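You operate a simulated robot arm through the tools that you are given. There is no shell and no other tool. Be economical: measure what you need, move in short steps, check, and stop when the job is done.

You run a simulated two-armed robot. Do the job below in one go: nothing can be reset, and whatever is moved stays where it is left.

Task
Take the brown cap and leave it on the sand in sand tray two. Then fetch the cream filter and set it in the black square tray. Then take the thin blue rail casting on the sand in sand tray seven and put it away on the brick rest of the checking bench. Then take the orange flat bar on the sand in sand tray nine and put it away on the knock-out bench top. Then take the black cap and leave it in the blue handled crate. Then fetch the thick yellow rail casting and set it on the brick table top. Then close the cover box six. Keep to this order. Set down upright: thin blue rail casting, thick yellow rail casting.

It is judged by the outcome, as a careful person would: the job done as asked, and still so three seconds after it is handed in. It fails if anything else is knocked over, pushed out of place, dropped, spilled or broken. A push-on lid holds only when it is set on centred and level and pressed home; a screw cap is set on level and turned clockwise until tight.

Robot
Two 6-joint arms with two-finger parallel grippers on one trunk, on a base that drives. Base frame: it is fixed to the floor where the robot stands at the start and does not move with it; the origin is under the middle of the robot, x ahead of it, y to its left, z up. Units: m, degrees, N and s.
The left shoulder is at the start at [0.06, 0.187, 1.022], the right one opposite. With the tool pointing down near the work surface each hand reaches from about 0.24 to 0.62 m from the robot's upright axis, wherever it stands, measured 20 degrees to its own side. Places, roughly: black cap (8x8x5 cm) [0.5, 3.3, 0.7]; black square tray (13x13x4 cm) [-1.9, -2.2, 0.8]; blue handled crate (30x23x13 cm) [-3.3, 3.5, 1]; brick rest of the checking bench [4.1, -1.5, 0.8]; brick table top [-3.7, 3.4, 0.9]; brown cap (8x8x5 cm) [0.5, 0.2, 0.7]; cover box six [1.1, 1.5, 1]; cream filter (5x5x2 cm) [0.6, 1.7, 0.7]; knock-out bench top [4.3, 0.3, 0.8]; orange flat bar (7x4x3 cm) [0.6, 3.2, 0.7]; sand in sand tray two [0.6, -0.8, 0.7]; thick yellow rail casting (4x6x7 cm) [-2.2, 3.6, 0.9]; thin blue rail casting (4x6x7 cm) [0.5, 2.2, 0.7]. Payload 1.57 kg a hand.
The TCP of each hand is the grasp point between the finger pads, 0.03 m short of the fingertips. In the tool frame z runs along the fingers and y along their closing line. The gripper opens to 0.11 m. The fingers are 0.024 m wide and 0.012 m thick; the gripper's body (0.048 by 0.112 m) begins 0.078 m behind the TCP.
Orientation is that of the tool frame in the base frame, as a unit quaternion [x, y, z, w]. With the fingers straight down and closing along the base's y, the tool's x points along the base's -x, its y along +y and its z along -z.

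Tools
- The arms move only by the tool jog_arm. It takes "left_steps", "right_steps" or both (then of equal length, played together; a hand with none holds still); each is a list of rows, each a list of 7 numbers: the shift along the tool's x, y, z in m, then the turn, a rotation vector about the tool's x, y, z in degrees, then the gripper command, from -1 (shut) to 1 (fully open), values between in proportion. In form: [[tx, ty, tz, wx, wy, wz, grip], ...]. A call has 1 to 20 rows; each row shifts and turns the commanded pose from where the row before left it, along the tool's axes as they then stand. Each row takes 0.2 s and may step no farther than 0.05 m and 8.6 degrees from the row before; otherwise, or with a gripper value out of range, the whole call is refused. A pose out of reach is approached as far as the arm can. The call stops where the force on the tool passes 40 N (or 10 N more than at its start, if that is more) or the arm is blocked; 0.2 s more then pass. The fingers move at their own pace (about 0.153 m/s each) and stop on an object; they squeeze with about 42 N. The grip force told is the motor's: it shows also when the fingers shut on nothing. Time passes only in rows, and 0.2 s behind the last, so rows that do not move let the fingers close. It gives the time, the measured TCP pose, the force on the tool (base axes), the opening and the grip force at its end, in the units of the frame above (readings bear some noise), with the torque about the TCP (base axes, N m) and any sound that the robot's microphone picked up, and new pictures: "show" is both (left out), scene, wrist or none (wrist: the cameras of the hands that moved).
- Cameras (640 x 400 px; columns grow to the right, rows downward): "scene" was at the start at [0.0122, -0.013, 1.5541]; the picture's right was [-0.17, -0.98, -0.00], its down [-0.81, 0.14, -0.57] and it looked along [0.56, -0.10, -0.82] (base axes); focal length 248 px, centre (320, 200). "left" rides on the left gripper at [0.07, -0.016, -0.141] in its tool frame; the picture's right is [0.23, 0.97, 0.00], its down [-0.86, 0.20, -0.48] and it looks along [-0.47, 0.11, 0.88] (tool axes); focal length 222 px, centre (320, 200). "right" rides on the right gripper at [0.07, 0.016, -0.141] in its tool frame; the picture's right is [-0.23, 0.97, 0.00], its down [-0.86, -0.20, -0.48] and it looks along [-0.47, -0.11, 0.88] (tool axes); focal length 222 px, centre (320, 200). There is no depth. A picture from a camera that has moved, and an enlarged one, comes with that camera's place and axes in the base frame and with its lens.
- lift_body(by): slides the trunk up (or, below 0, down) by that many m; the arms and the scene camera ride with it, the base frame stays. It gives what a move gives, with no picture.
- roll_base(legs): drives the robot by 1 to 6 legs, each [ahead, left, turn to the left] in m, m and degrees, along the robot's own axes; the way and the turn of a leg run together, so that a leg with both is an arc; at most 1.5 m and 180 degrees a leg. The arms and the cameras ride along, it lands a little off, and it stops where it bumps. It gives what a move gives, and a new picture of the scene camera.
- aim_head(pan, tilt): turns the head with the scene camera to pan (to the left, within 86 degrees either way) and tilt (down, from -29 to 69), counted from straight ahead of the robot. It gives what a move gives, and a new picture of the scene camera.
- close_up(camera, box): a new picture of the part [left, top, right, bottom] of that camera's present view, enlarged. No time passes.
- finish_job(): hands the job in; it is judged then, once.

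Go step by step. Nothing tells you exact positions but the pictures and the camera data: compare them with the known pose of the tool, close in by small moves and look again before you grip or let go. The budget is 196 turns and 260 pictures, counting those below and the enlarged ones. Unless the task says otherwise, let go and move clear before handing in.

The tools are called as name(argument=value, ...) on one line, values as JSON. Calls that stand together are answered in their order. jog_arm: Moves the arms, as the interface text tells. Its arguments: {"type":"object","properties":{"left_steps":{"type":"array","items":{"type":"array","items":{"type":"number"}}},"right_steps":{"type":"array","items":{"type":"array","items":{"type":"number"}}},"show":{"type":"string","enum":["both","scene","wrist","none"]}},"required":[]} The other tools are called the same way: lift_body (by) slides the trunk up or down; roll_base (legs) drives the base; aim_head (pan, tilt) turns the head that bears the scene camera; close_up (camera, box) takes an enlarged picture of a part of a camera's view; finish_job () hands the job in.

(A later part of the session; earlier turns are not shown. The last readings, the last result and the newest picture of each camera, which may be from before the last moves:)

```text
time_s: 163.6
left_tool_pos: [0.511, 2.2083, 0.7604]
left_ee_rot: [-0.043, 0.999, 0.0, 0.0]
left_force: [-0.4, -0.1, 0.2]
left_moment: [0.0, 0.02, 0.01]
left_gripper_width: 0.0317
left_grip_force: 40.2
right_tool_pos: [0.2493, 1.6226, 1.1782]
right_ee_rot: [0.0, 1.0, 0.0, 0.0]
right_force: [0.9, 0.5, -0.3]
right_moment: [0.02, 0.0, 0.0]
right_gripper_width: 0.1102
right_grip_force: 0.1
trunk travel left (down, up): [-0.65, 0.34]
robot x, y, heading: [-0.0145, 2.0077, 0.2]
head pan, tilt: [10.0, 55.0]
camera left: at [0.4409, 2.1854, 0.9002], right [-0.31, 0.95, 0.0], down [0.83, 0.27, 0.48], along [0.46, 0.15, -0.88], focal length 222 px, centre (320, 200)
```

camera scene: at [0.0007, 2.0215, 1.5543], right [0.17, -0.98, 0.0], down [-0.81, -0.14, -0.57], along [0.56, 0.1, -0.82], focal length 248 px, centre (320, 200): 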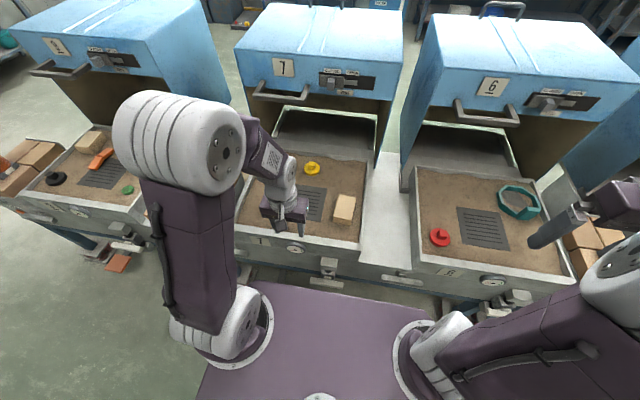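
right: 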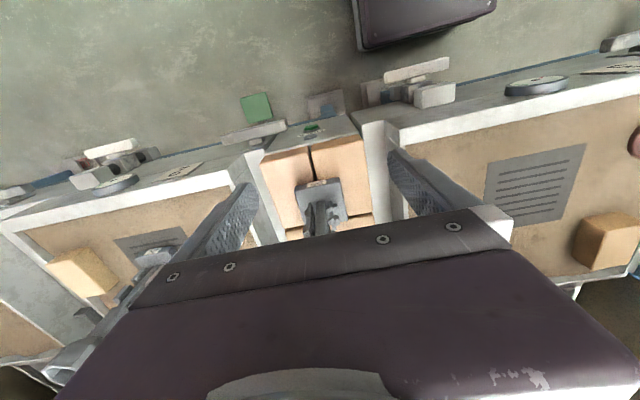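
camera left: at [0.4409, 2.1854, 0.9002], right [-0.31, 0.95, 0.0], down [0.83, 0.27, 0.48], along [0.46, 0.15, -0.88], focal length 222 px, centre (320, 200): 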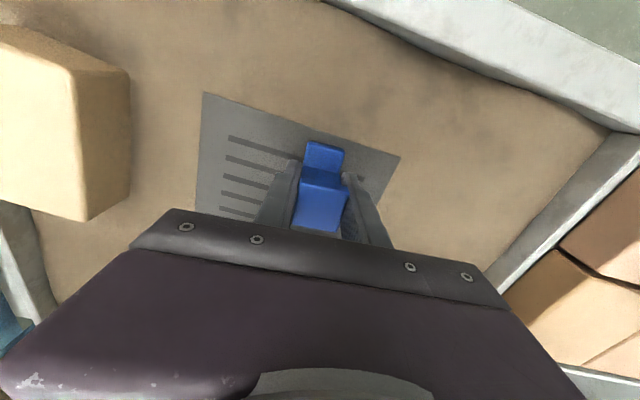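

The casting is gripped. I'll lift it, draw back, and drive around the north end of the tray line.

jog_arm(left_steps=[[0, 0, -0.03, 0, 0, 0, -1], [0, 0, -0.04, 0, 0, 0, -1], [0, 0, -0.04, 0, 0, 0, -1], [0, 0, -0.04, 0, 0, 0, -1], [0, 0, -0.04, 0, 0, 0, -1], [0.04, 0, -0.03, 0, 0, 0, -1], [0.045, 0, 0, 0, 0, 0, -1], [0.045, 0, 0, 0, 0, 0, -1], [0.03, 0, 0, 0, 0, 5, -1]], show="wrist")

roll_base(legs=[[-0.2, 0, 0], [0, 1.2, 0]])

aim_head(pan=10, tilt=25)

```text
time_s: 165.6
left_tool_pos: [0.3469, 2.1925, 0.9814]
left_ee_rot: [0.002, 1.0, 0.001, 0.002]
left_force: [0.1, 0.1, -2.6]
left_moment: [-0.02, 0.0, -0.02]
left_gripper_width: 0.032
left_grip_force: 40.3
right_tool_pos: [0.2511, 1.623, 1.178]
right_ee_rot: [0.0, 1.0, 0.0, -0.001]
right_force: [0.6, -0.2, 0.0]
right_moment: [0.01, -0.01, -0.04]
right_gripper_width: 0.11
right_grip_force: 0.2
trunk travel left (down, up): [-0.65, 0.34]
robot x, y, heading: [-0.0092, 2.0079, -0.1]
head pan, tilt: [10.0, 55.0]
camera left: at [0.2758, 2.1748, 1.1204], right [-0.23, 0.97, 0.0], down [0.85, 0.2, 0.48], along [0.47, 0.11, -0.88], focal length 222 px, centre (320, 200)
```

left: 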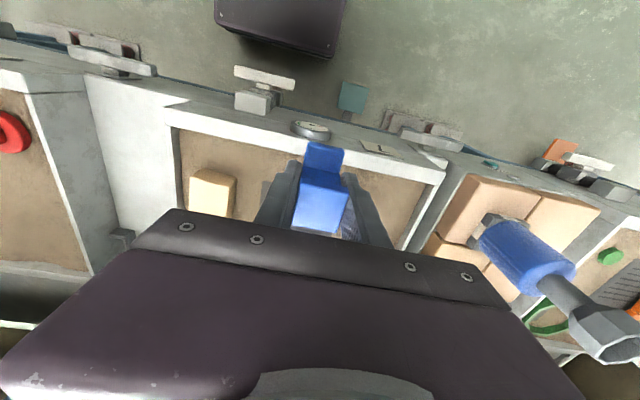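

```text
time_s: 172.8
left_tool_pos: [0.1415, 3.3827, 0.9813]
left_ee_rot: [-0.007, 1.0, 0.0, 0.0]
left_force: [0.5, 0.1, -1.6]
left_moment: [0.0, 0.02, 0.01]
left_gripper_width: 0.0313
left_grip_force: 40.0
right_tool_pos: [0.0528, 2.8125, 1.1785]
right_ee_rot: [-0.006, 1.0, 0.0, 0.0]
right_force: [0.0, 0.2, -0.2]
right_moment: [-0.04, -0.01, 0.0]
right_gripper_width: 0.1101
right_grip_force: 0.1
trunk travel left (down, up): [-0.65, 0.34]
robot x, y, heading: [-0.2147, 3.1953, 0.7]
head pan, tilt: [10.0, 55.0]
camera scene: at [-0.2024, 3.2075, 1.5543], right [0.19, -0.98, 0.0], down [-0.8, -0.15, -0.57], along [0.56, 0.11, -0.82], focal length 248 px, centre (320, 200)
```

scene: 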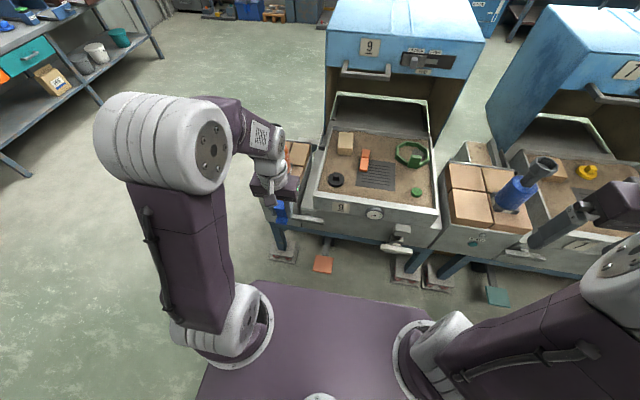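

```text
time_s: 173.8
left_tool_pos: [0.1415, 3.3828, 0.9804]
left_ee_rot: [-0.007, 1.0, 0.0, 0.001]
left_force: [-0.6, 0.4, -0.2]
left_moment: [-0.02, 0.0, -0.01]
left_gripper_width: 0.0317
left_grip_force: 40.8
right_tool_pos: [0.0528, 2.8124, 1.1784]
right_ee_rot: [-0.007, 1.0, 0.0, 0.001]
right_force: [0.5, 0.2, -0.4]
right_moment: [-0.02, -0.04, 0.0]
right_gripper_width: 0.1097
right_grip_force: 0.0
trunk travel left (down, up): [-0.65, 0.34]
robot x, y, heading: [-0.2131, 3.1943, 0.7]
head pan, tilt: [10.0, 25.0]
camera scene: at [-0.1828, 3.2112, 1.5982], right [0.19, -0.98, 0.0], down [-0.42, -0.08, -0.91], along [0.89, 0.17, -0.42], focal length 248 px, centre (320, 200)
```

scene: 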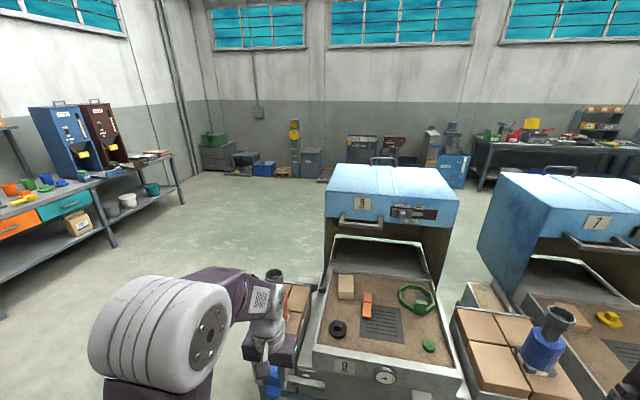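

The way round the north end is clear. I'll drive to about y = 4.5, then forward behind the tray line.

roll_base(legs=[[0, 1.3, 0], [1.5, 0, -1], [1.5, 0, 0], [0, -1.5, 0]])

```text
time_s: 201.3
left_tool_pos: [3.2722, 3.4803, 0.9813]
left_ee_rot: [-0.063, 0.998, 0.0, 0.001]
left_force: [-0.4, -0.2, -0.3]
left_moment: [-0.01, 0.01, 0.0]
left_gripper_width: 0.0317
left_grip_force: 40.5
right_tool_pos: [3.2468, 2.9056, 1.1795]
right_ee_rot: [-0.063, 0.998, 0.0, 0.0]
right_force: [-0.5, 0.4, 0.1]
right_moment: [-0.02, 0.0, 0.0]
right_gripper_width: 0.1098
right_grip_force: 0.1
trunk travel left (down, up): [-0.65, 0.34]
robot x, y, heading: [2.941, 3.2546, 7.4]
head pan, tilt: [10.0, 25.0]
camera scene: at [2.9693, 3.2744, 1.5983], right [0.3, -0.96, 0.0], down [-0.4, -0.13, -0.91], along [0.87, 0.27, -0.42], focal length 248 px, centre (320, 200)
```

scene: 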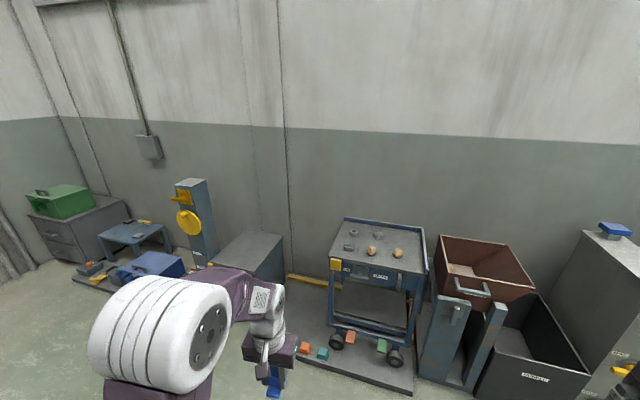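

I'm behind the tray line facing the wall. I'll straighten up and continue towards -y, looking right.

roll_base(legs=[[-0.1, 0, -8], [0, -1.4, 0]])

aim_head(pan=-55, tilt=25)

```text
time_s: 209.2
left_tool_pos: [3.1781, 2.0012, 0.9817]
left_ee_rot: [0.005, 1.0, 0.0, 0.001]
left_force: [-1.1, 0.6, -2.2]
left_moment: [0.0, 0.03, -0.01]
left_gripper_width: 0.0317
left_grip_force: 40.5
right_tool_pos: [3.0759, 1.4349, 1.177]
right_ee_rot: [0.004, 1.0, -0.001, 0.0]
right_force: [-0.2, 0.5, 0.0]
right_moment: [-0.01, -0.02, -0.02]
right_gripper_width: 0.1099
right_grip_force: 0.1
trunk travel left (down, up): [-0.65, 0.34]
robot x, y, heading: [2.8198, 1.821, -0.5]
head pan, tilt: [10.0, 25.0]
camera scene: at [2.8502, 1.8382, 1.5983], right [0.16, -0.99, 0.0], down [-0.42, -0.07, -0.91], along [0.89, 0.15, -0.42], focal length 248 px, centre (320, 200)
```

scene: 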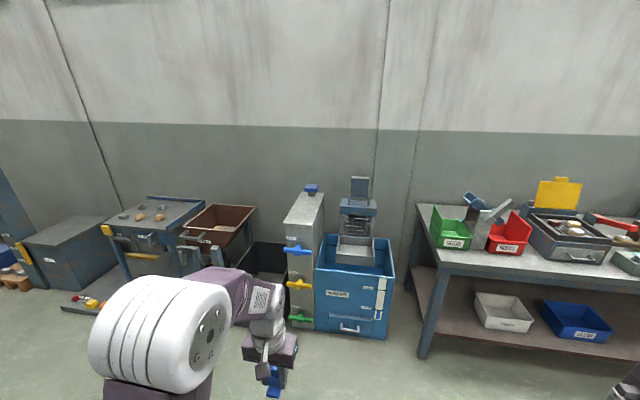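

```text
time_s: 210.5
left_tool_pos: [3.1771, 2.0017, 0.9805]
left_ee_rot: [0.005, 1.0, 0.0, 0.001]
left_force: [-0.1, 0.4, -0.4]
left_moment: [-0.01, 0.0, -0.01]
left_gripper_width: 0.0313
left_grip_force: 40.1
right_tool_pos: [3.0749, 1.4346, 1.1785]
right_ee_rot: [0.004, 1.0, 0.0, 0.0]
right_force: [-0.4, 0.4, 0.3]
right_moment: [0.01, 0.02, 0.0]
right_gripper_width: 0.11
right_grip_force: 0.2
trunk travel left (down, up): [-0.65, 0.34]
robot x, y, heading: [2.8177, 1.82, -0.6]
head pan, tilt: [-55.0, 25.0]
camera scene: at [2.8115, 1.747, 1.5983], right [-0.82, -0.57, 0.0], down [-0.24, 0.35, -0.91], along [0.51, -0.75, -0.42], focal length 248 px, centre (320, 200)
```

scene: 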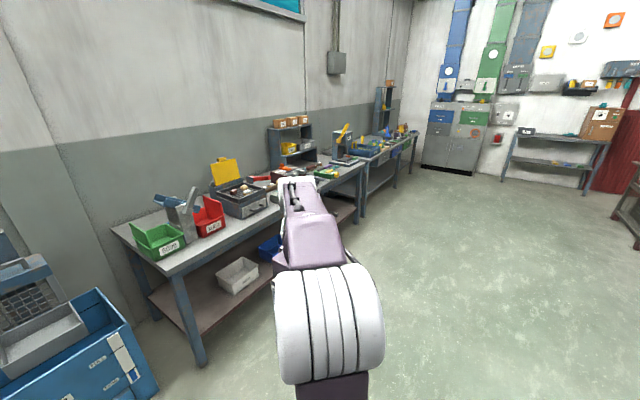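

The knock-out bench comes first, with the checking bench beyond it. I'll go on to y of about -1.4.

roll_base(legs=[[0, -1.5, 0.5], [0, -1.5, 0.5]])

aim_head(pan=0, tilt=30)

```text
time_s: 225.0
left_tool_pos: [3.1247, -1.0067, 0.9802]
left_ee_rot: [0.001, 1.0, 0.0, 0.0]
left_force: [-0.2, -0.8, -1.1]
left_moment: [0.01, -0.02, -0.04]
left_gripper_width: 0.0316
left_grip_force: 40.4
right_tool_pos: [3.026, -1.5748, 1.1787]
right_ee_rot: [0.001, 1.0, -0.001, 0.0]
right_force: [0.1, -0.2, -0.1]
right_moment: [0.02, 0.01, 0.01]
right_gripper_width: 0.11
right_grip_force: 0.0
trunk travel left (down, up): [-0.65, 0.34]
robot x, y, heading: [2.7649, -1.1904, -0.3]
head pan, tilt: [-55.0, 25.0]
camera scene: at [2.7594, -1.2639, 1.5983], right [-0.82, -0.57, 0.0], down [-0.24, 0.35, -0.91], along [0.52, -0.74, -0.42], focal length 248 px, centre (320, 200)
```

scene: 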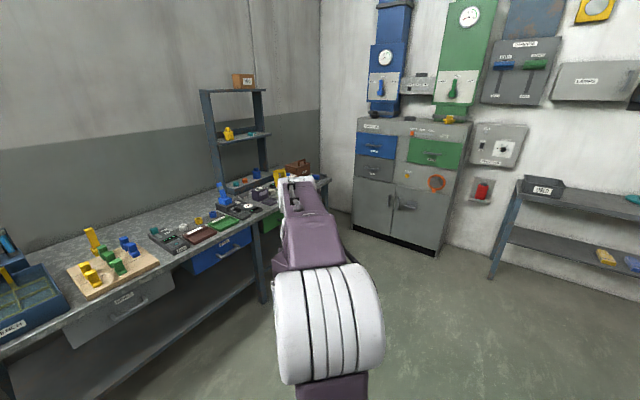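

```text
time_s: 226.3
left_tool_pos: [3.1249, -1.0075, 0.9802]
left_ee_rot: [0.002, 1.0, 0.0, 0.001]
left_force: [0.8, 0.4, -1.1]
left_moment: [0.01, -0.02, 0.02]
left_gripper_width: 0.0315
left_grip_force: 40.6
right_tool_pos: [3.0259, -1.5761, 1.1779]
right_ee_rot: [0.001, 1.0, 0.0, 0.0]
right_force: [0.9, 0.3, -0.8]
right_moment: [-0.03, 0.02, 0.02]
right_gripper_width: 0.11
right_grip_force: 0.0
trunk travel left (down, up): [-0.65, 0.34]
robot x, y, heading: [2.7642, -1.1858, -0.2]
head pan, tilt: [0.0, 30.0]
camera scene: at [2.7972, -1.1888, 1.5903], right [0.0, -1.0, 0.0], down [-0.5, 0.0, -0.87], along [0.87, 0.0, -0.5], focal length 248 px, centre (320, 200)
```

scene: 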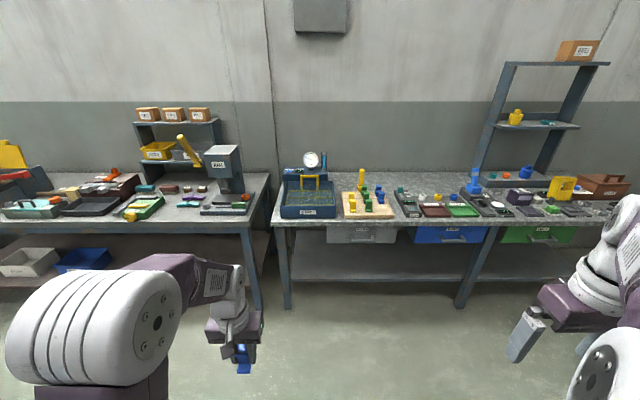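

The rest, a brick slab with coloured rail castings on it, is at about pixel (368, 205). I'll enlarge it.

close_up(camera="scene", box=[320, 155, 440, 230])

```text
5.33 times, centred on (380, 192) of scene
camera zoom: at [2.7972, -1.1888, 1.5903], right [0.0, -1.0, 0.0], down [-0.5, 0.0, -0.87], along [0.87, 0.0, -0.5], focal length 1321 px, centre (0, 240)
```

zoom: 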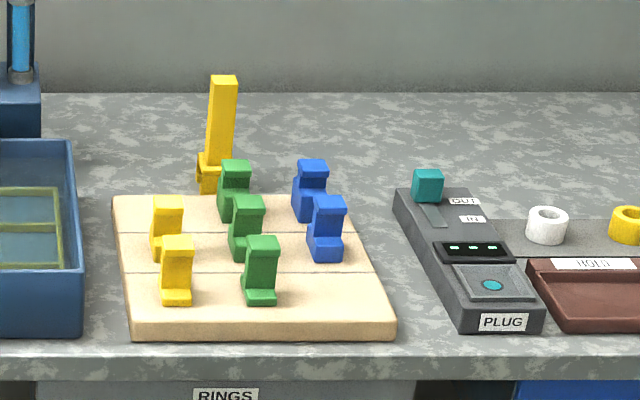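

The rest's castings stand in colour columns with rails facing like mine. The free slot at the front of the blue column is at about [4.06, -1.57]. I'll drive up to it.

roll_base(legs=[[0, -0.56, 0], [0.72, 0, 0]])

aim_head(pan=10, tilt=50)

close_up(camera="left", box=[0, 0, 640, 400])

```text
time_s: 233.1
left_tool_pos: [3.8746, -1.579, 0.9813]
left_ee_rot: [0.012, 1.0, 0.0, 0.002]
left_force: [0.2, -0.5, -1.1]
left_moment: [0.01, 0.03, 0.01]
left_gripper_width: 0.0315
left_grip_force: 40.1
right_tool_pos: [3.764, -2.1439, 1.1787]
right_ee_rot: [0.01, 1.0, 0.0, 0.0]
right_force: [0.5, 0.5, -0.1]
right_moment: [-0.01, -0.01, -0.03]
right_gripper_width: 0.1101
right_grip_force: 0.1
trunk travel left (down, up): [-0.65, 0.34]
robot x, y, heading: [3.5072, -1.753, -1.4]
head pan, tilt: [0.0, 30.0]
camera scene: at [3.5434, -1.7534, 1.5903], right [-0.02, -1.0, 0.0], down [-0.5, 0.01, -0.87], along [0.87, -0.02, -0.5], focal length 248 px, centre (320, 200)
```

scene: 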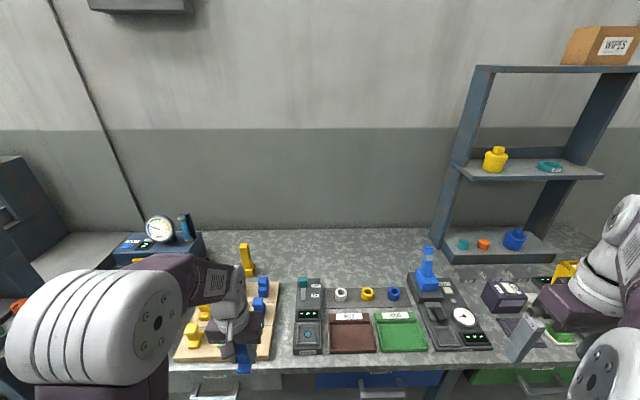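

```text
time_s: 233.9
left_tool_pos: [3.8748, -1.5786, 0.9801]
left_ee_rot: [0.012, 1.0, 0.0, 0.0]
left_force: [-0.3, 0.2, -2.1]
left_moment: [-0.02, 0.0, -0.01]
left_gripper_width: 0.0314
left_grip_force: 40.6
right_tool_pos: [3.7638, -2.144, 1.1775]
right_ee_rot: [0.011, 1.0, 0.0, 0.0]
right_force: [-0.3, -0.1, 0.0]
right_moment: [0.02, 0.08, 0.0]
right_gripper_width: 0.1099
right_grip_force: 0.1
trunk travel left (down, up): [-0.65, 0.34]
robot x, y, heading: [3.5069, -1.7521, -1.3]
head pan, tilt: [10.0, 50.0]
camera scene: at [3.5293, -1.7398, 1.5608], right [0.15, -0.99, 0.0], down [-0.76, -0.12, -0.64], along [0.64, 0.1, -0.77], focal length 248 px, centre (320, 200)
```

scene: 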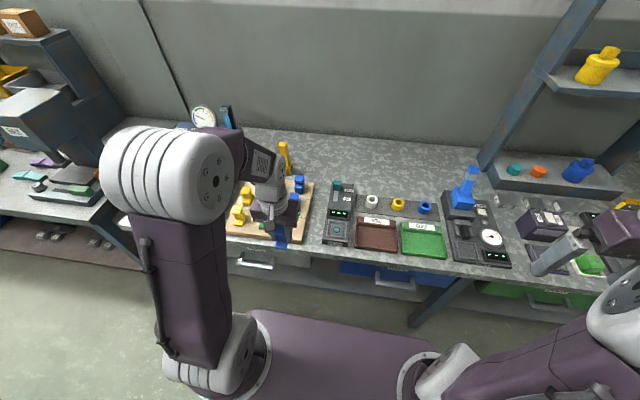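

```text
1.00 times, centred on (320, 200) of left
camera zoom: at [3.8039, -1.5935, 1.1201], right [-0.2, 0.98, 0.0], down [0.86, 0.18, 0.48], along [0.47, 0.1, -0.88], focal length 222 px, centre (320, 200)
```

zoom: 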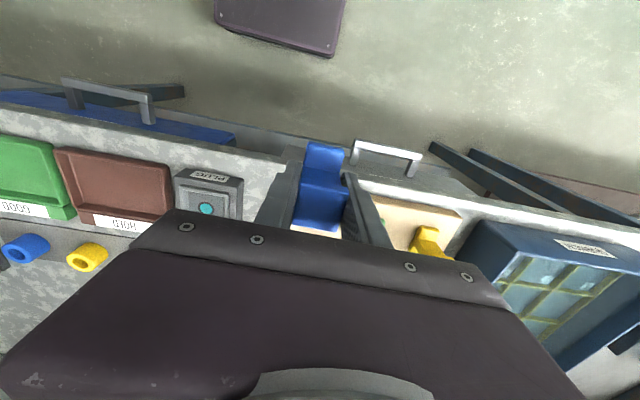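

jog_arm(left_steps=[[-0.04, 0.002, 0, 0, 0, -1.4, -1], [-0.04, 0.002, 0, 0, 0, 0, -1], [-0.04, 0.002, 0, 0, 0, 0, -1], [0, 0, 0, 0, 0, 0, -1]], show="both")

```text
time_s: 234.9
left_tool_pos: [3.9953, -1.5723, 0.9806]
left_ee_rot: [-0.001, 1.0, 0.0, 0.0]
left_force: [-0.9, -1.0, -1.3]
left_moment: [-0.03, -0.01, -0.02]
left_gripper_width: 0.0316
left_grip_force: 40.7
right_tool_pos: [3.7643, -2.1446, 1.178]
right_ee_rot: [0.011, 1.0, 0.0, 0.0]
right_force: [-0.5, 1.1, -0.8]
right_moment: [0.0, -0.04, -0.04]
right_gripper_width: 0.1097
right_grip_force: 0.1
trunk travel left (down, up): [-0.65, 0.34]
robot x, y, heading: [3.5104, -1.7517, -1.5]
head pan, tilt: [10.0, 50.0]
camera scene: at [3.5285, -1.7398, 1.5608], right [0.15, -0.99, 0.0], down [-0.76, -0.12, -0.64], along [0.64, 0.1, -0.77], focal length 248 px, centre (320, 200)
camera left: at [3.9253, -1.5898, 1.1196], right [-0.23, 0.97, 0.0], down [0.85, 0.2, 0.48], along [0.47, 0.11, -0.88], focal length 222 px, centre (320, 200)
```

scene: 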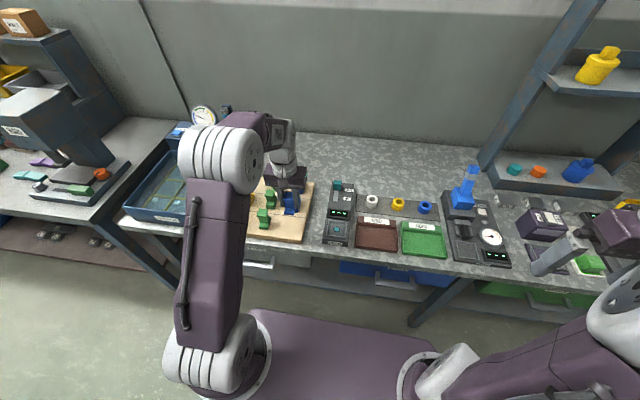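
left: 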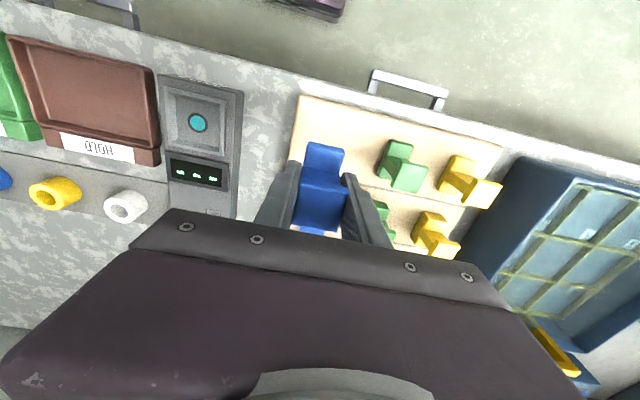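

The slab top looks to be at z ≈ 0.828, so the slot is at about [4.005, -1.562]. I'll shift slightly and lower.

jog_arm(left_steps=[[-0.01, 0.01, 0, 0, 0, 0, -1], [0, 0, 0.03, 0, 0, 0, -1], [0, 0, 0.03, 0, 0, 0, -1], [0, 0, 0.02, 0, 0, 0, -1], [0, 0, 0, 0, 0, 0, -1]], show="wrist")

close_up(camera="scene", box=[230, 150, 350, 250])

```text
time_s: 236.1
left_tool_pos: [4.005, -1.5643, 0.8974]
left_ee_rot: [-0.001, 1.0, 0.0, 0.001]
left_force: [-0.3, -1.0, -1.3]
left_moment: [0.02, 0.03, -0.01]
left_gripper_width: 0.0315
left_grip_force: 40.2
right_tool_pos: [3.7639, -2.1439, 1.1792]
right_ee_rot: [0.011, 1.0, -0.001, 0.0]
right_force: [0.6, -0.9, 0.3]
right_moment: [0.0, 0.0, -0.04]
right_gripper_width: 0.1097
right_grip_force: 0.1
trunk travel left (down, up): [-0.65, 0.34]
robot x, y, heading: [3.5115, -1.7534, -1.3]
head pan, tilt: [10.0, 50.0]
camera left: at [3.9347, -1.5814, 1.0369], right [-0.23, 0.97, 0.0], down [0.85, 0.2, 0.48], along [0.47, 0.11, -0.88], focal length 222 px, centre (320, 200)
```

left: 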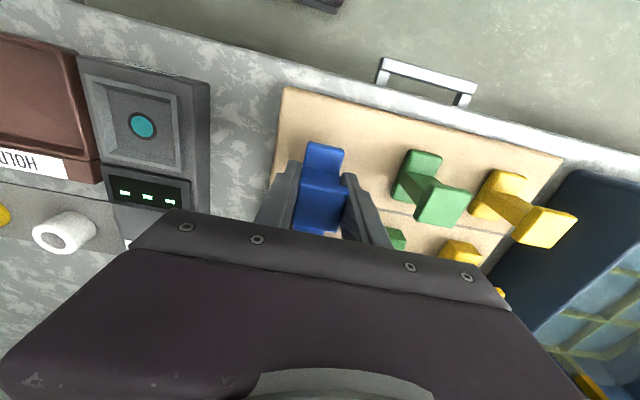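

```text
4.00 times, centred on (290, 200) of scene
camera zoom: at [3.529, -1.7399, 1.5608], right [0.15, -0.99, 0.0], down [-0.76, -0.12, -0.64], along [0.64, 0.1, -0.77], focal length 991 px, centre (440, 200)
```

zoom: 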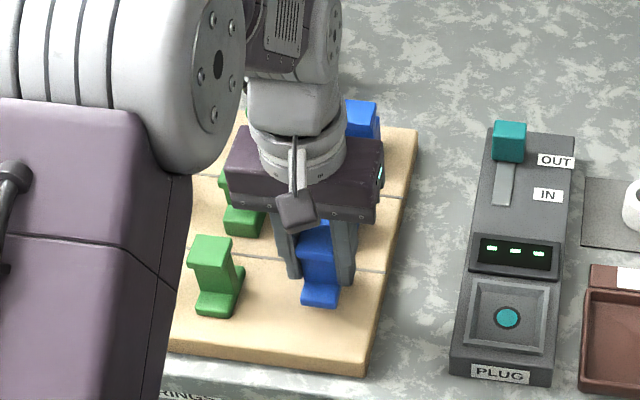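

It lines up with the front row. I'll lower to contact.

jog_arm(left_steps=[[0, 0, 0.014, 0, 0, 0, -1], [0, 0, 0.005, 0, 0, 0, -1], [0, 0, 0.004, 0, 0, 0, -1], [0, 0, 0, 0, 0, 0, -1]], show="wrist")

```text
time_s: 237.1
left_tool_pos: [4.0035, -1.5646, 0.8766]
left_ee_rot: [0.0, 1.0, 0.0, 0.001]
left_force: [0.1, -0.8, -1.7]
left_moment: [-0.01, -0.01, 0.02]
left_gripper_width: 0.0317
left_grip_force: 40.3
right_tool_pos: [3.765, -2.1438, 1.1785]
right_ee_rot: [0.011, 1.0, 0.0, 0.0]
right_force: [-0.3, 0.9, -0.3]
right_moment: [-0.01, -0.01, -0.02]
right_gripper_width: 0.1099
right_grip_force: 0.2
trunk travel left (down, up): [-0.65, 0.34]
robot x, y, heading: [3.5105, -1.7513, -1.3]
head pan, tilt: [10.0, 50.0]
camera left: at [3.9342, -1.5808, 1.016], right [-0.23, 0.97, 0.0], down [0.85, 0.2, 0.48], along [0.47, 0.11, -0.88], focal length 222 px, centre (320, 200)
```

left: 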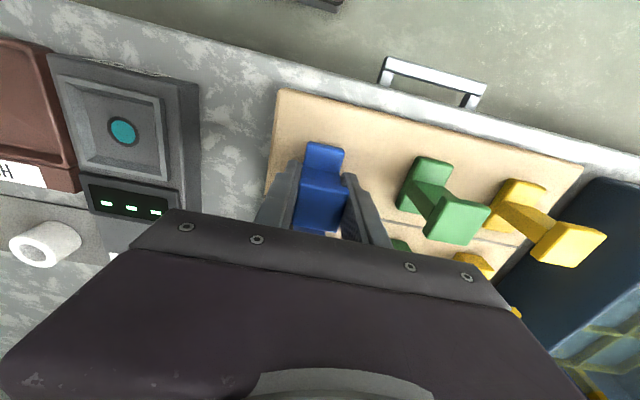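

jog_arm(left_steps=[[0, 0, 0.004, 0, 0, 0, -1], [0, 0, 0.004, 0, 0, 0, -1], [0, 0, 0.003, 0, 0, 0, -1], [0, 0, 0, 0, 0, 0, -1]], show="none")

```text
time_s: 237.9
left_tool_pos: [4.0046, -1.564, 0.8711]
left_ee_rot: [0.0, 1.0, 0.0, 0.004]
left_force: [-6.5, -1.5, 19.7]
left_moment: [-0.12, 0.14, -0.05]
left_gripper_width: 0.0313
left_grip_force: 40.7
right_tool_pos: [3.7598, -2.1451, 1.1786]
right_ee_rot: [0.012, 1.0, 0.0, 0.001]
right_force: [0.9, -0.5, -0.6]
right_moment: [0.01, -0.01, 0.0]
right_gripper_width: 0.1099
right_grip_force: 0.0
trunk travel left (down, up): [-0.65, 0.34]
robot x, y, heading: [3.5128, -1.7522, -1.2]
head pan, tilt: [10.0, 50.0]
stopped in row 3 (left hand): the force on the tool passed its limit (the readings are from after the stop); the commanded pose is now the measured one
```

It has touched down at z ≈ 0.871. I'll ease off, open narrowly and lift straight up.

jog_arm(left_steps=[[0, 0, -0.001, 0, 0, 0, -1], [0, 0, 0, 0, 0, 0, -0.2], [0, 0, 0, 0, 0, 0, -0.2], [0, 0, -0.02, 0, 0, 0, -0.2], [0, 0, -0.04, 0, 0, 0, -0.2], [0, 0, -0.04, 0, 0, 0, -0.2], [0, 0, -0.04, 0, 0, 0, -0.2], [0.045, 0, 0, 0, 0, 0, -0.2], [0.045, 0, 0, 0, 0, 0, -0.2], [0.045, 0, 0, 0, 0, 0, -0.2]], show="wrist")

close_up(camera="scene", box=[230, 150, 350, 250])

```text
time_s: 240.1
left_tool_pos: [3.8689, -1.5624, 1.0097]
left_ee_rot: [0.0, 1.0, 0.0, 0.005]
left_force: [-0.6, 0.7, 0.3]
left_moment: [0.01, 0.03, 0.01]
left_gripper_width: 0.0442
left_grip_force: 0.0
right_tool_pos: [3.7621, -2.1446, 1.1782]
right_ee_rot: [0.011, 1.0, 0.0, 0.0]
right_force: [0.3, -0.2, -0.8]
right_moment: [0.02, -0.02, 0.01]
right_gripper_width: 0.1101
right_grip_force: 0.0
trunk travel left (down, up): [-0.65, 0.34]
robot x, y, heading: [3.5128, -1.7478, -1.2]
head pan, tilt: [10.0, 50.0]
camera left: at [3.7986, -1.579, 1.1478], right [-0.23, 0.97, 0.0], down [0.85, 0.2, 0.49], along [0.47, 0.11, -0.87], focal length 222 px, centre (320, 200)
```

left: 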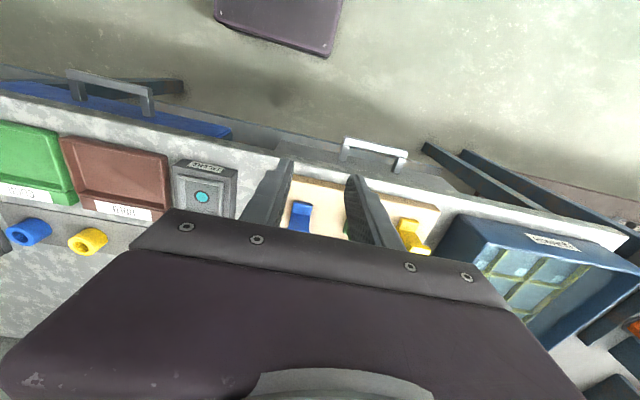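

```text
4.00 times, centred on (290, 200) of scene
camera zoom: at [3.527, -1.7397, 1.5608], right [0.15, -0.99, 0.0], down [-0.76, -0.12, -0.64], along [0.64, 0.1, -0.77], focal length 991 px, centre (440, 200)
```

zoom: 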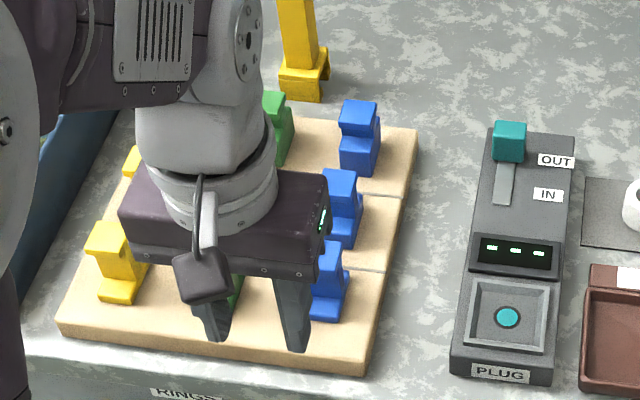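

The blue casting stands upright in its slot. Next I'll return around the north end for the orange bar in tray nine.

roll_base(legs=[[-0.75, 0, 1.2], [0, 1.5, 0], [0, 1.5, 0], [0, 1.5, 0]])

```text
time_s: 265.2
left_tool_pos: [3.2462, 2.9364, 1.0082]
left_ee_rot: [0.019, 1.0, 0.0, 0.004]
left_force: [0.1, 0.2, -0.1]
left_moment: [0.01, 0.0, -0.01]
left_gripper_width: 0.0442
left_grip_force: 0.0
right_tool_pos: [3.1171, 2.3579, 1.1775]
right_ee_rot: [0.031, 1.0, -0.001, 0.0]
right_force: [-0.8, 0.0, 0.3]
right_moment: [-0.01, 0.02, 0.0]
right_gripper_width: 0.1101
right_grip_force: 0.1
trunk travel left (down, up): [-0.65, 0.34]
robot x, y, heading: [2.8805, 2.7598, -3.5]
head pan, tilt: [10.0, 50.0]
camera scene: at [2.896, 2.7716, 1.5608], right [0.11, -0.99, 0.0], down [-0.76, -0.09, -0.64], along [0.64, 0.07, -0.77], focal length 248 px, centre (320, 200)
```

scene: 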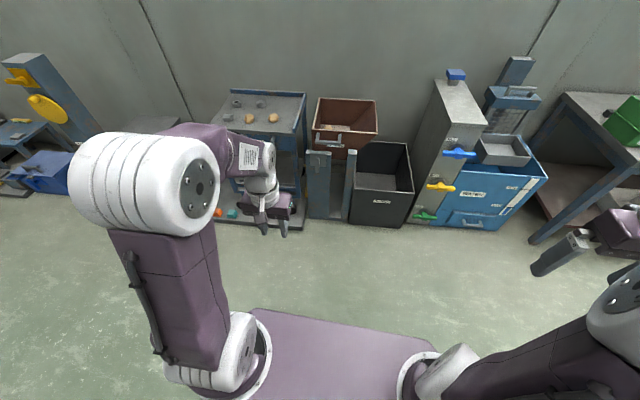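

roll_base(legs=[[0, 1.5, 3.5], [0, 0.35, 0], [-1.5, 0, 0], [-1.5, 0, 0]])

```text
time_s: 288.8
left_tool_pos: [0.2296, 4.7977, 1.0092]
left_ee_rot: [-0.002, 1.0, 0.0, 0.003]
left_force: [-0.3, 0.2, -0.2]
left_moment: [0.02, 0.02, 0.0]
left_gripper_width: 0.044
left_grip_force: 0.0
right_tool_pos: [0.1239, 4.2155, 1.1783]
right_ee_rot: [0.01, 1.0, 0.001, -0.001]
right_force: [0.4, -0.6, 0.5]
right_moment: [-0.01, 0.01, -0.01]
right_gripper_width: 0.1101
right_grip_force: 0.0
trunk travel left (down, up): [-0.65, 0.34]
robot x, y, heading: [-0.1291, 4.6063, -1.3]
head pan, tilt: [10.0, 50.0]
camera scene: at [-0.1123, 4.6193, 1.5608], right [0.15, -0.99, 0.0], down [-0.76, -0.12, -0.64], along [0.64, 0.1, -0.77], focal length 248 px, centre (320, 200)
```

scene: 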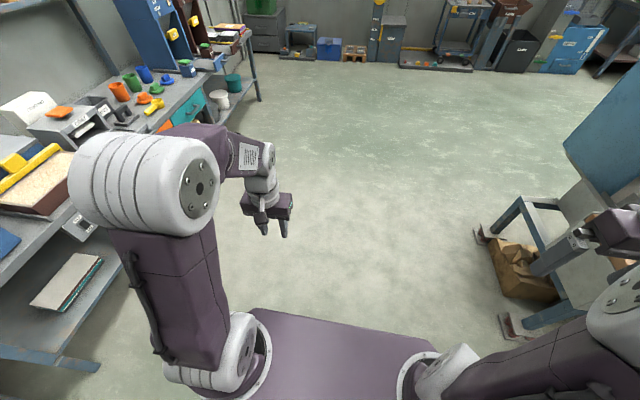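

roll_base(legs=[[-0.15, 0, 1.3], [0, -1.5, 0]])

```text
time_s: 297.2
left_tool_pos: [0.0633, 3.2789, 1.0086]
left_ee_rot: [0.002, 1.0, 0.0, 0.004]
left_force: [-0.3, 0.0, 0.4]
left_moment: [-0.02, 0.0, 0.0]
left_gripper_width: 0.0438
left_grip_force: 0.1
right_tool_pos: [-0.0464, 2.6981, 1.1779]
right_ee_rot: [0.013, 1.0, 0.0, 0.0]
right_force: [-0.1, -0.1, 0.5]
right_moment: [0.04, 0.01, 0.04]
right_gripper_width: 0.11
right_grip_force: 0.0
trunk travel left (down, up): [-0.65, 0.34]
robot x, y, heading: [-0.2958, 3.0879, -1.6]
head pan, tilt: [10.0, 50.0]
camera scene: at [-0.2803, 3.1036, 1.5608], right [0.15, -0.99, 0.0], down [-0.76, -0.11, -0.64], along [0.64, 0.09, -0.77], focal length 248 px, centre (320, 200)
```

scene: 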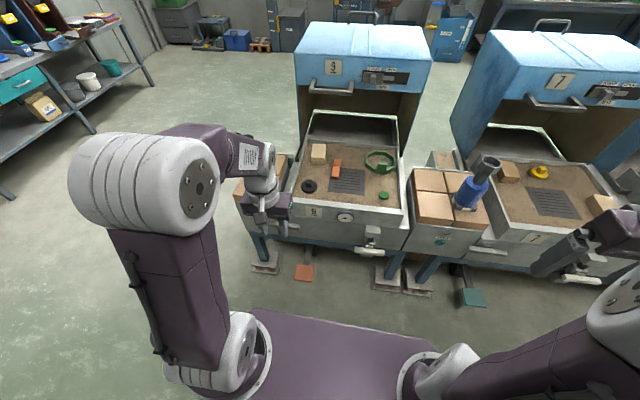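

The orange bar is at about [0.624, 3.15] in tray nine. I'll drive up.

roll_base(legs=[[0.32, -0.1, 1.6]])

jog_arm(left_steps=[[-0.04, 0.0, 0.01, 0, 0, 0, 0.5], [-0.04, 0.0, 0.02, 0, 0, 0, 0.5], [-0.04, 0, 0.02, 0, 0, 0, 0.5], [-0.04, 0, 0.02, 0, 0, 0, 0.5], [0, 0, 0, 0, 0, 0, 0.5]], show="both")

```text
time_s: 299.4
left_tool_pos: [0.3744, 3.1877, 1.0081]
left_ee_rot: [-0.015, 1.0, 0.0, 0.004]
left_force: [-0.2, 0.0, 0.8]
left_moment: [-0.01, -0.02, -0.03]
left_gripper_width: 0.044
left_grip_force: 0.1
right_tool_pos: [0.284, 2.6024, 1.1782]
right_ee_rot: [-0.003, 1.0, 0.0, 0.0]
right_force: [0.7, -0.2, 0.0]
right_moment: [-0.03, 0.0, -0.03]
right_gripper_width: 0.1101
right_grip_force: 0.0
trunk travel left (down, up): [-0.65, 0.34]
robot x, y, heading: [0.021, 2.9863, 0.4]
head pan, tilt: [10.0, 50.0]
camera scene: at [0.0371, 3.0011, 1.5608], right [0.18, -0.98, 0.0], down [-0.75, -0.14, -0.64], along [0.63, 0.11, -0.77], focal length 248 px, centre (320, 200)
```

scene: 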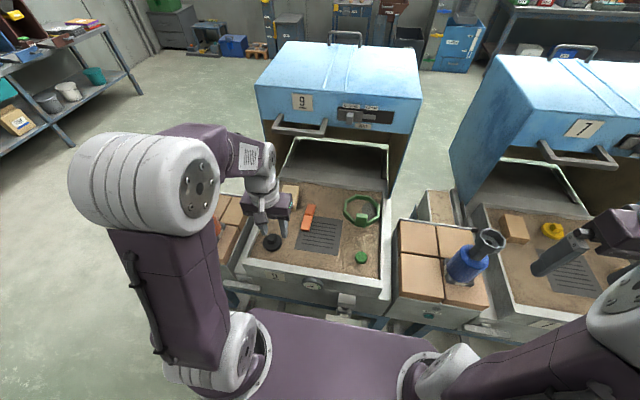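

```text
time_s: 300.6
left_tool_pos: [0.5368, 3.1949, 0.9386]
left_ee_rot: [-0.014, 1.0, 0.0, 0.004]
left_force: [-0.6, -0.4, -0.2]
left_moment: [-0.01, -0.03, 0.01]
left_gripper_width: 0.0822
left_grip_force: 0.0
right_tool_pos: [0.2837, 2.603, 1.179]
right_ee_rot: [-0.002, 1.0, 0.0, 0.0]
right_force: [-0.3, -0.2, 0.7]
right_moment: [0.02, -0.01, 0.0]
right_gripper_width: 0.1103
right_grip_force: 0.1
trunk travel left (down, up): [-0.65, 0.34]
robot x, y, heading: [0.0227, 2.9875, 0.1]
head pan, tilt: [10.0, 50.0]
camera scene: at [0.0362, 3.0007, 1.5608], right [0.18, -0.98, 0.0], down [-0.75, -0.14, -0.64], along [0.63, 0.11, -0.77], focal length 248 px, centre (320, 200)
camera left: at [0.4666, 3.1761, 1.0778], right [-0.26, 0.97, 0.0], down [0.85, 0.22, 0.48], along [0.47, 0.12, -0.87], focal length 222 px, centre (320, 200)
```

scene: 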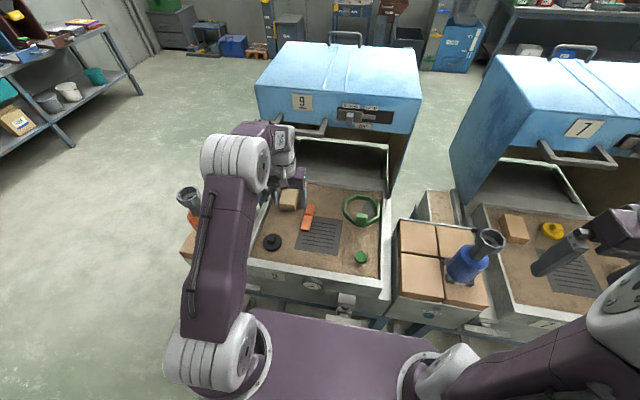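
left: 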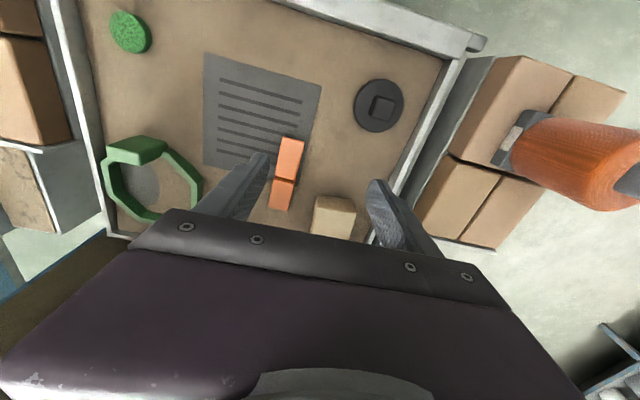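

close_up(camera="left", box=[240, 110, 368, 230])

close_up(camera="scene", box=[250, 180, 380, 270])

```text
3.33 times, centred on (304, 170) of left
camera zoom: at [0.4666, 3.1761, 1.0778], right [-0.26, 0.97, 0.0], down [0.85, 0.22, 0.48], along [0.47, 0.12, -0.87], focal length 740 px, centre (373, 300)
```

zoom: 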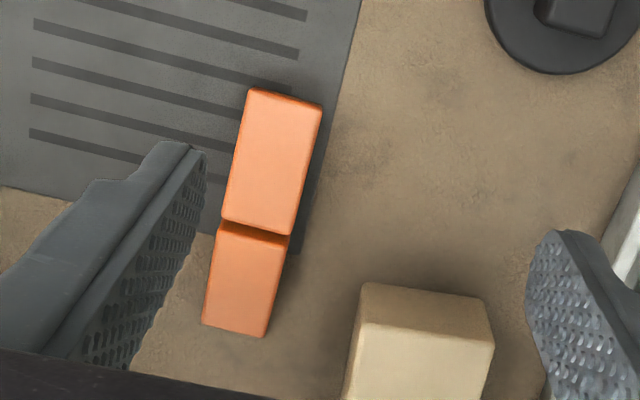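

```text
4.44 times, centred on (315, 225) of scene
camera zoom: at [0.0362, 3.0007, 1.5608], right [0.18, -0.98, 0.0], down [-0.75, -0.14, -0.64], along [0.63, 0.11, -0.77], focal length 1101 px, centre (342, 89)
```

zoom: 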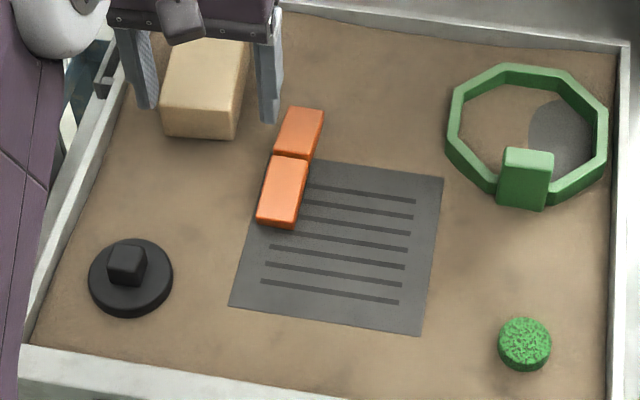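

The orange shape may be one stepped bar or two pieces. I'll take another wrist view from nearer and to the side.

jog_arm(left_steps=[[0.03, -0.03, 0, 0, 0, 0, 0.5], [0.03, -0.03, 0.02, 0, 0, 0, 0.5], [0, 0, 0.03, 0, 0, 0, 0.5], [0, 0, 0, 0, 0, 0, 0.5]], show="none")

close_up(camera="left", box=[200, 80, 440, 240])

```text
time_s: 301.6
left_tool_pos: [0.4763, 3.1307, 0.89]
left_ee_rot: [-0.014, 1.0, 0.0, 0.004]
left_force: [-0.4, 0.8, -0.7]
left_moment: [-0.01, 0.0, 0.01]
left_gripper_width: 0.0824
left_grip_force: 0.1
right_tool_pos: [0.2831, 2.6036, 1.1774]
right_ee_rot: [-0.003, 1.0, -0.001, -0.001]
right_force: [-0.8, -0.6, 0.0]
right_moment: [0.03, -0.06, 0.02]
right_gripper_width: 0.1099
right_grip_force: 0.1
trunk travel left (down, up): [-0.65, 0.34]
robot x, y, heading: [0.0233, 2.9866, 0.4]
head pan, tilt: [10.0, 50.0]
```

```text
2.50 times, centred on (320, 160) of left
camera zoom: at [0.4052, 3.1123, 1.0294], right [-0.26, 0.97, 0.0], down [0.85, 0.22, 0.48], along [0.47, 0.12, -0.87], focal length 555 px, centre (320, 300)
```

zoom: 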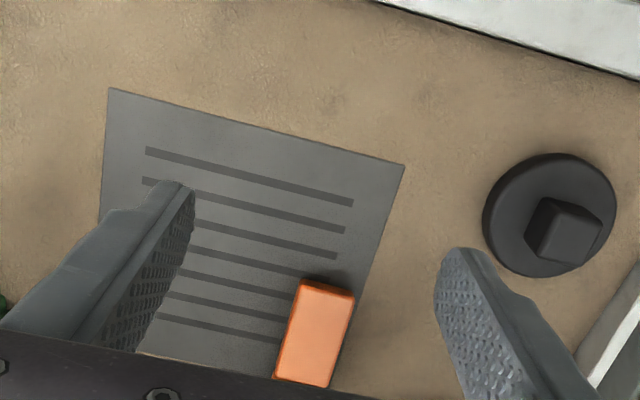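

jog_arm(left_steps=[[-0.04, 0.01, -0.02, 0, 0, 0, 1], [-0.04, 0.01, -0.02, 0, 0, 0, 1], [-0.045, 0.005, 0, 0, 0, 0, 1], [0, 0, 0, 0, 0, 0, 1]], show="none")

close_up(camera="left", box=[240, 60, 400, 220])

close_up(camera="scene", box=[285, 190, 335, 240])

```text
time_s: 302.6
left_tool_pos: [0.6008, 3.1613, 0.9308]
left_ee_rot: [-0.014, 1.0, -0.001, 0.003]
left_force: [-0.3, 0.1, 1.0]
left_moment: [0.01, 0.02, -0.03]
left_gripper_width: 0.1101
left_grip_force: 0.0
right_tool_pos: [0.2825, 2.6036, 1.1784]
right_ee_rot: [-0.004, 1.0, 0.0, 0.0]
right_force: [-1.4, 0.7, -0.3]
right_moment: [0.02, -0.01, 0.03]
right_gripper_width: 0.1101
right_grip_force: 0.1
trunk travel left (down, up): [-0.65, 0.34]
robot x, y, heading: [0.0214, 2.9842, 0.3]
head pan, tilt: [10.0, 50.0]
```

```text
2.50 times, centred on (320, 140) of left
camera zoom: at [0.5311, 3.1424, 1.07], right [-0.25, 0.97, 0.0], down [0.85, 0.22, 0.48], along [0.47, 0.12, -0.88], focal length 555 px, centre (320, 350)
```

zoom: 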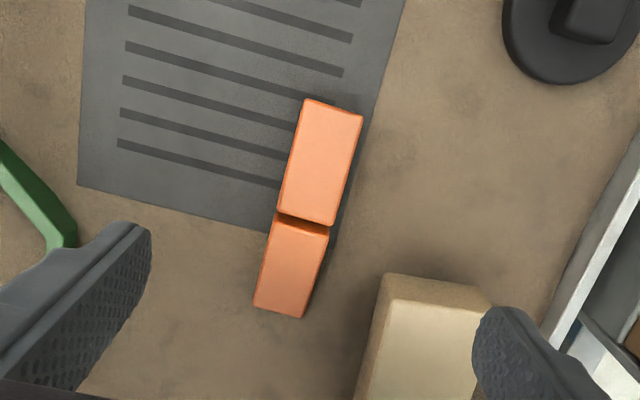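

```text
8.00 times, centred on (310, 215) of scene
camera zoom: at [0.0364, 3.0007, 1.5608], right [0.18, -0.98, 0.0], down [-0.75, -0.14, -0.64], along [0.63, 0.11, -0.77], focal length 1982 px, centre (400, 80)
```

zoom: 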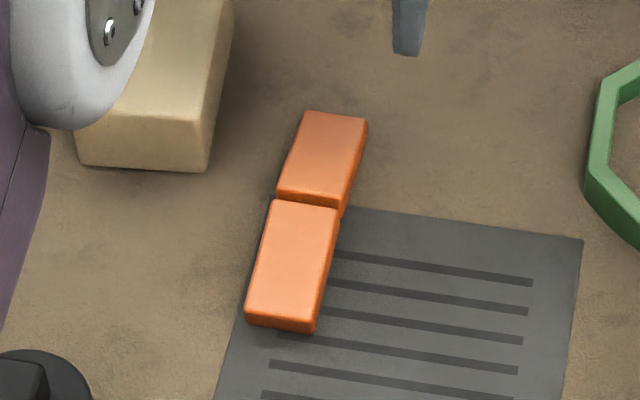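

There are two separate orange pieces end to end. The nearer one matches 7x4 cm and the stated [0.6, 3.2], with its centre at about [0.593, 3.157] and square to the base. I'll lower over that one.

jog_arm(left_steps=[[0.008, -0.004, 0, 0, 0, 1.6, 0.15], [0, 0, 0.04, 0, 0, 0, 0.15], [0, 0, 0.04, 0, 0, 0, 0.15], [0, 0, 0.04, 0, 0, 0, 0.15], [0, 0, 0, 0, 0, 0, 0.15]], show="wrist")

```text
time_s: 303.8
left_tool_pos: [0.5937, 3.1529, 0.8087]
left_ee_rot: [0.0, 1.0, 0.001, 0.003]
left_force: [0.0, 1.1, -0.3]
left_moment: [0.01, 0.0, 0.01]
left_gripper_width: 0.063
left_grip_force: 0.0
right_tool_pos: [0.2829, 2.6033, 1.1784]
right_ee_rot: [-0.003, 1.0, 0.0, 0.0]
right_force: [0.1, 0.0, -0.2]
right_moment: [0.03, 0.02, 0.0]
right_gripper_width: 0.1099
right_grip_force: 0.1
trunk travel left (down, up): [-0.65, 0.34]
robot x, y, heading: [0.0185, 2.9865, 0.6]
head pan, tilt: [10.0, 50.0]
camera left: at [0.5221, 3.1376, 0.9472], right [-0.23, 0.97, 0.0], down [0.85, 0.2, 0.48], along [0.47, 0.11, -0.87], focal length 222 px, centre (320, 200)
```

left: 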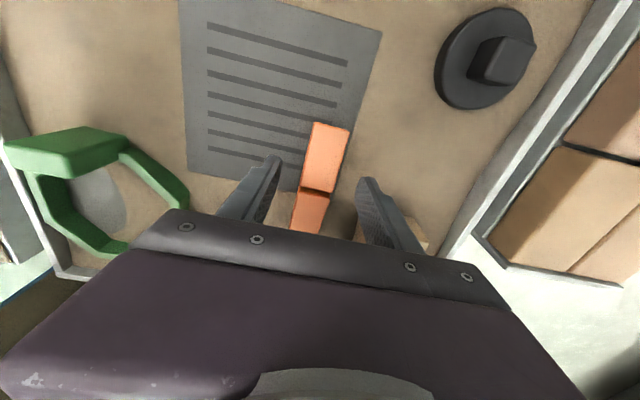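

jog_arm(left_steps=[[0.003, 0.005, 0.02, 0, 0, 0, 0.15], [0, 0, 0.02, 0, 0, 0, 0.15], [0, 0, 0.012, 0, 0, 0, 0.15], [0, 0, 0, 0, 0, 0, 0.15]], show="wrist")

```text
time_s: 304.8
left_tool_pos: [0.5926, 3.1614, 0.7577]
left_ee_rot: [0.0, 1.0, -0.001, 0.003]
left_force: [0.1, 0.6, 0.3]
left_moment: [0.01, -0.01, -0.01]
left_gripper_width: 0.0636
left_grip_force: 0.0
right_tool_pos: [0.2839, 2.6031, 1.178]
right_ee_rot: [-0.002, 1.0, -0.001, 0.0]
right_force: [0.0, -0.1, 0.0]
right_moment: [0.01, 0.02, -0.01]
right_gripper_width: 0.1096
right_grip_force: 0.1
trunk travel left (down, up): [-0.65, 0.34]
robot x, y, heading: [0.0216, 2.9819, 0.4]
head pan, tilt: [10.0, 50.0]
camera left: at [0.5207, 3.144, 0.8975], right [-0.23, 0.97, 0.0], down [0.85, 0.2, 0.48], along [0.47, 0.11, -0.88], focal length 222 px, centre (320, 200)
```

left: 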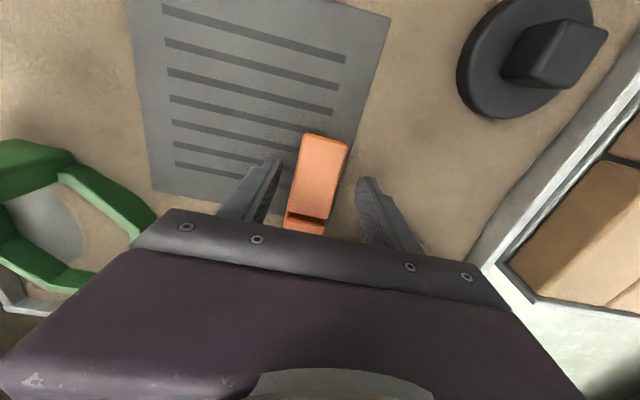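

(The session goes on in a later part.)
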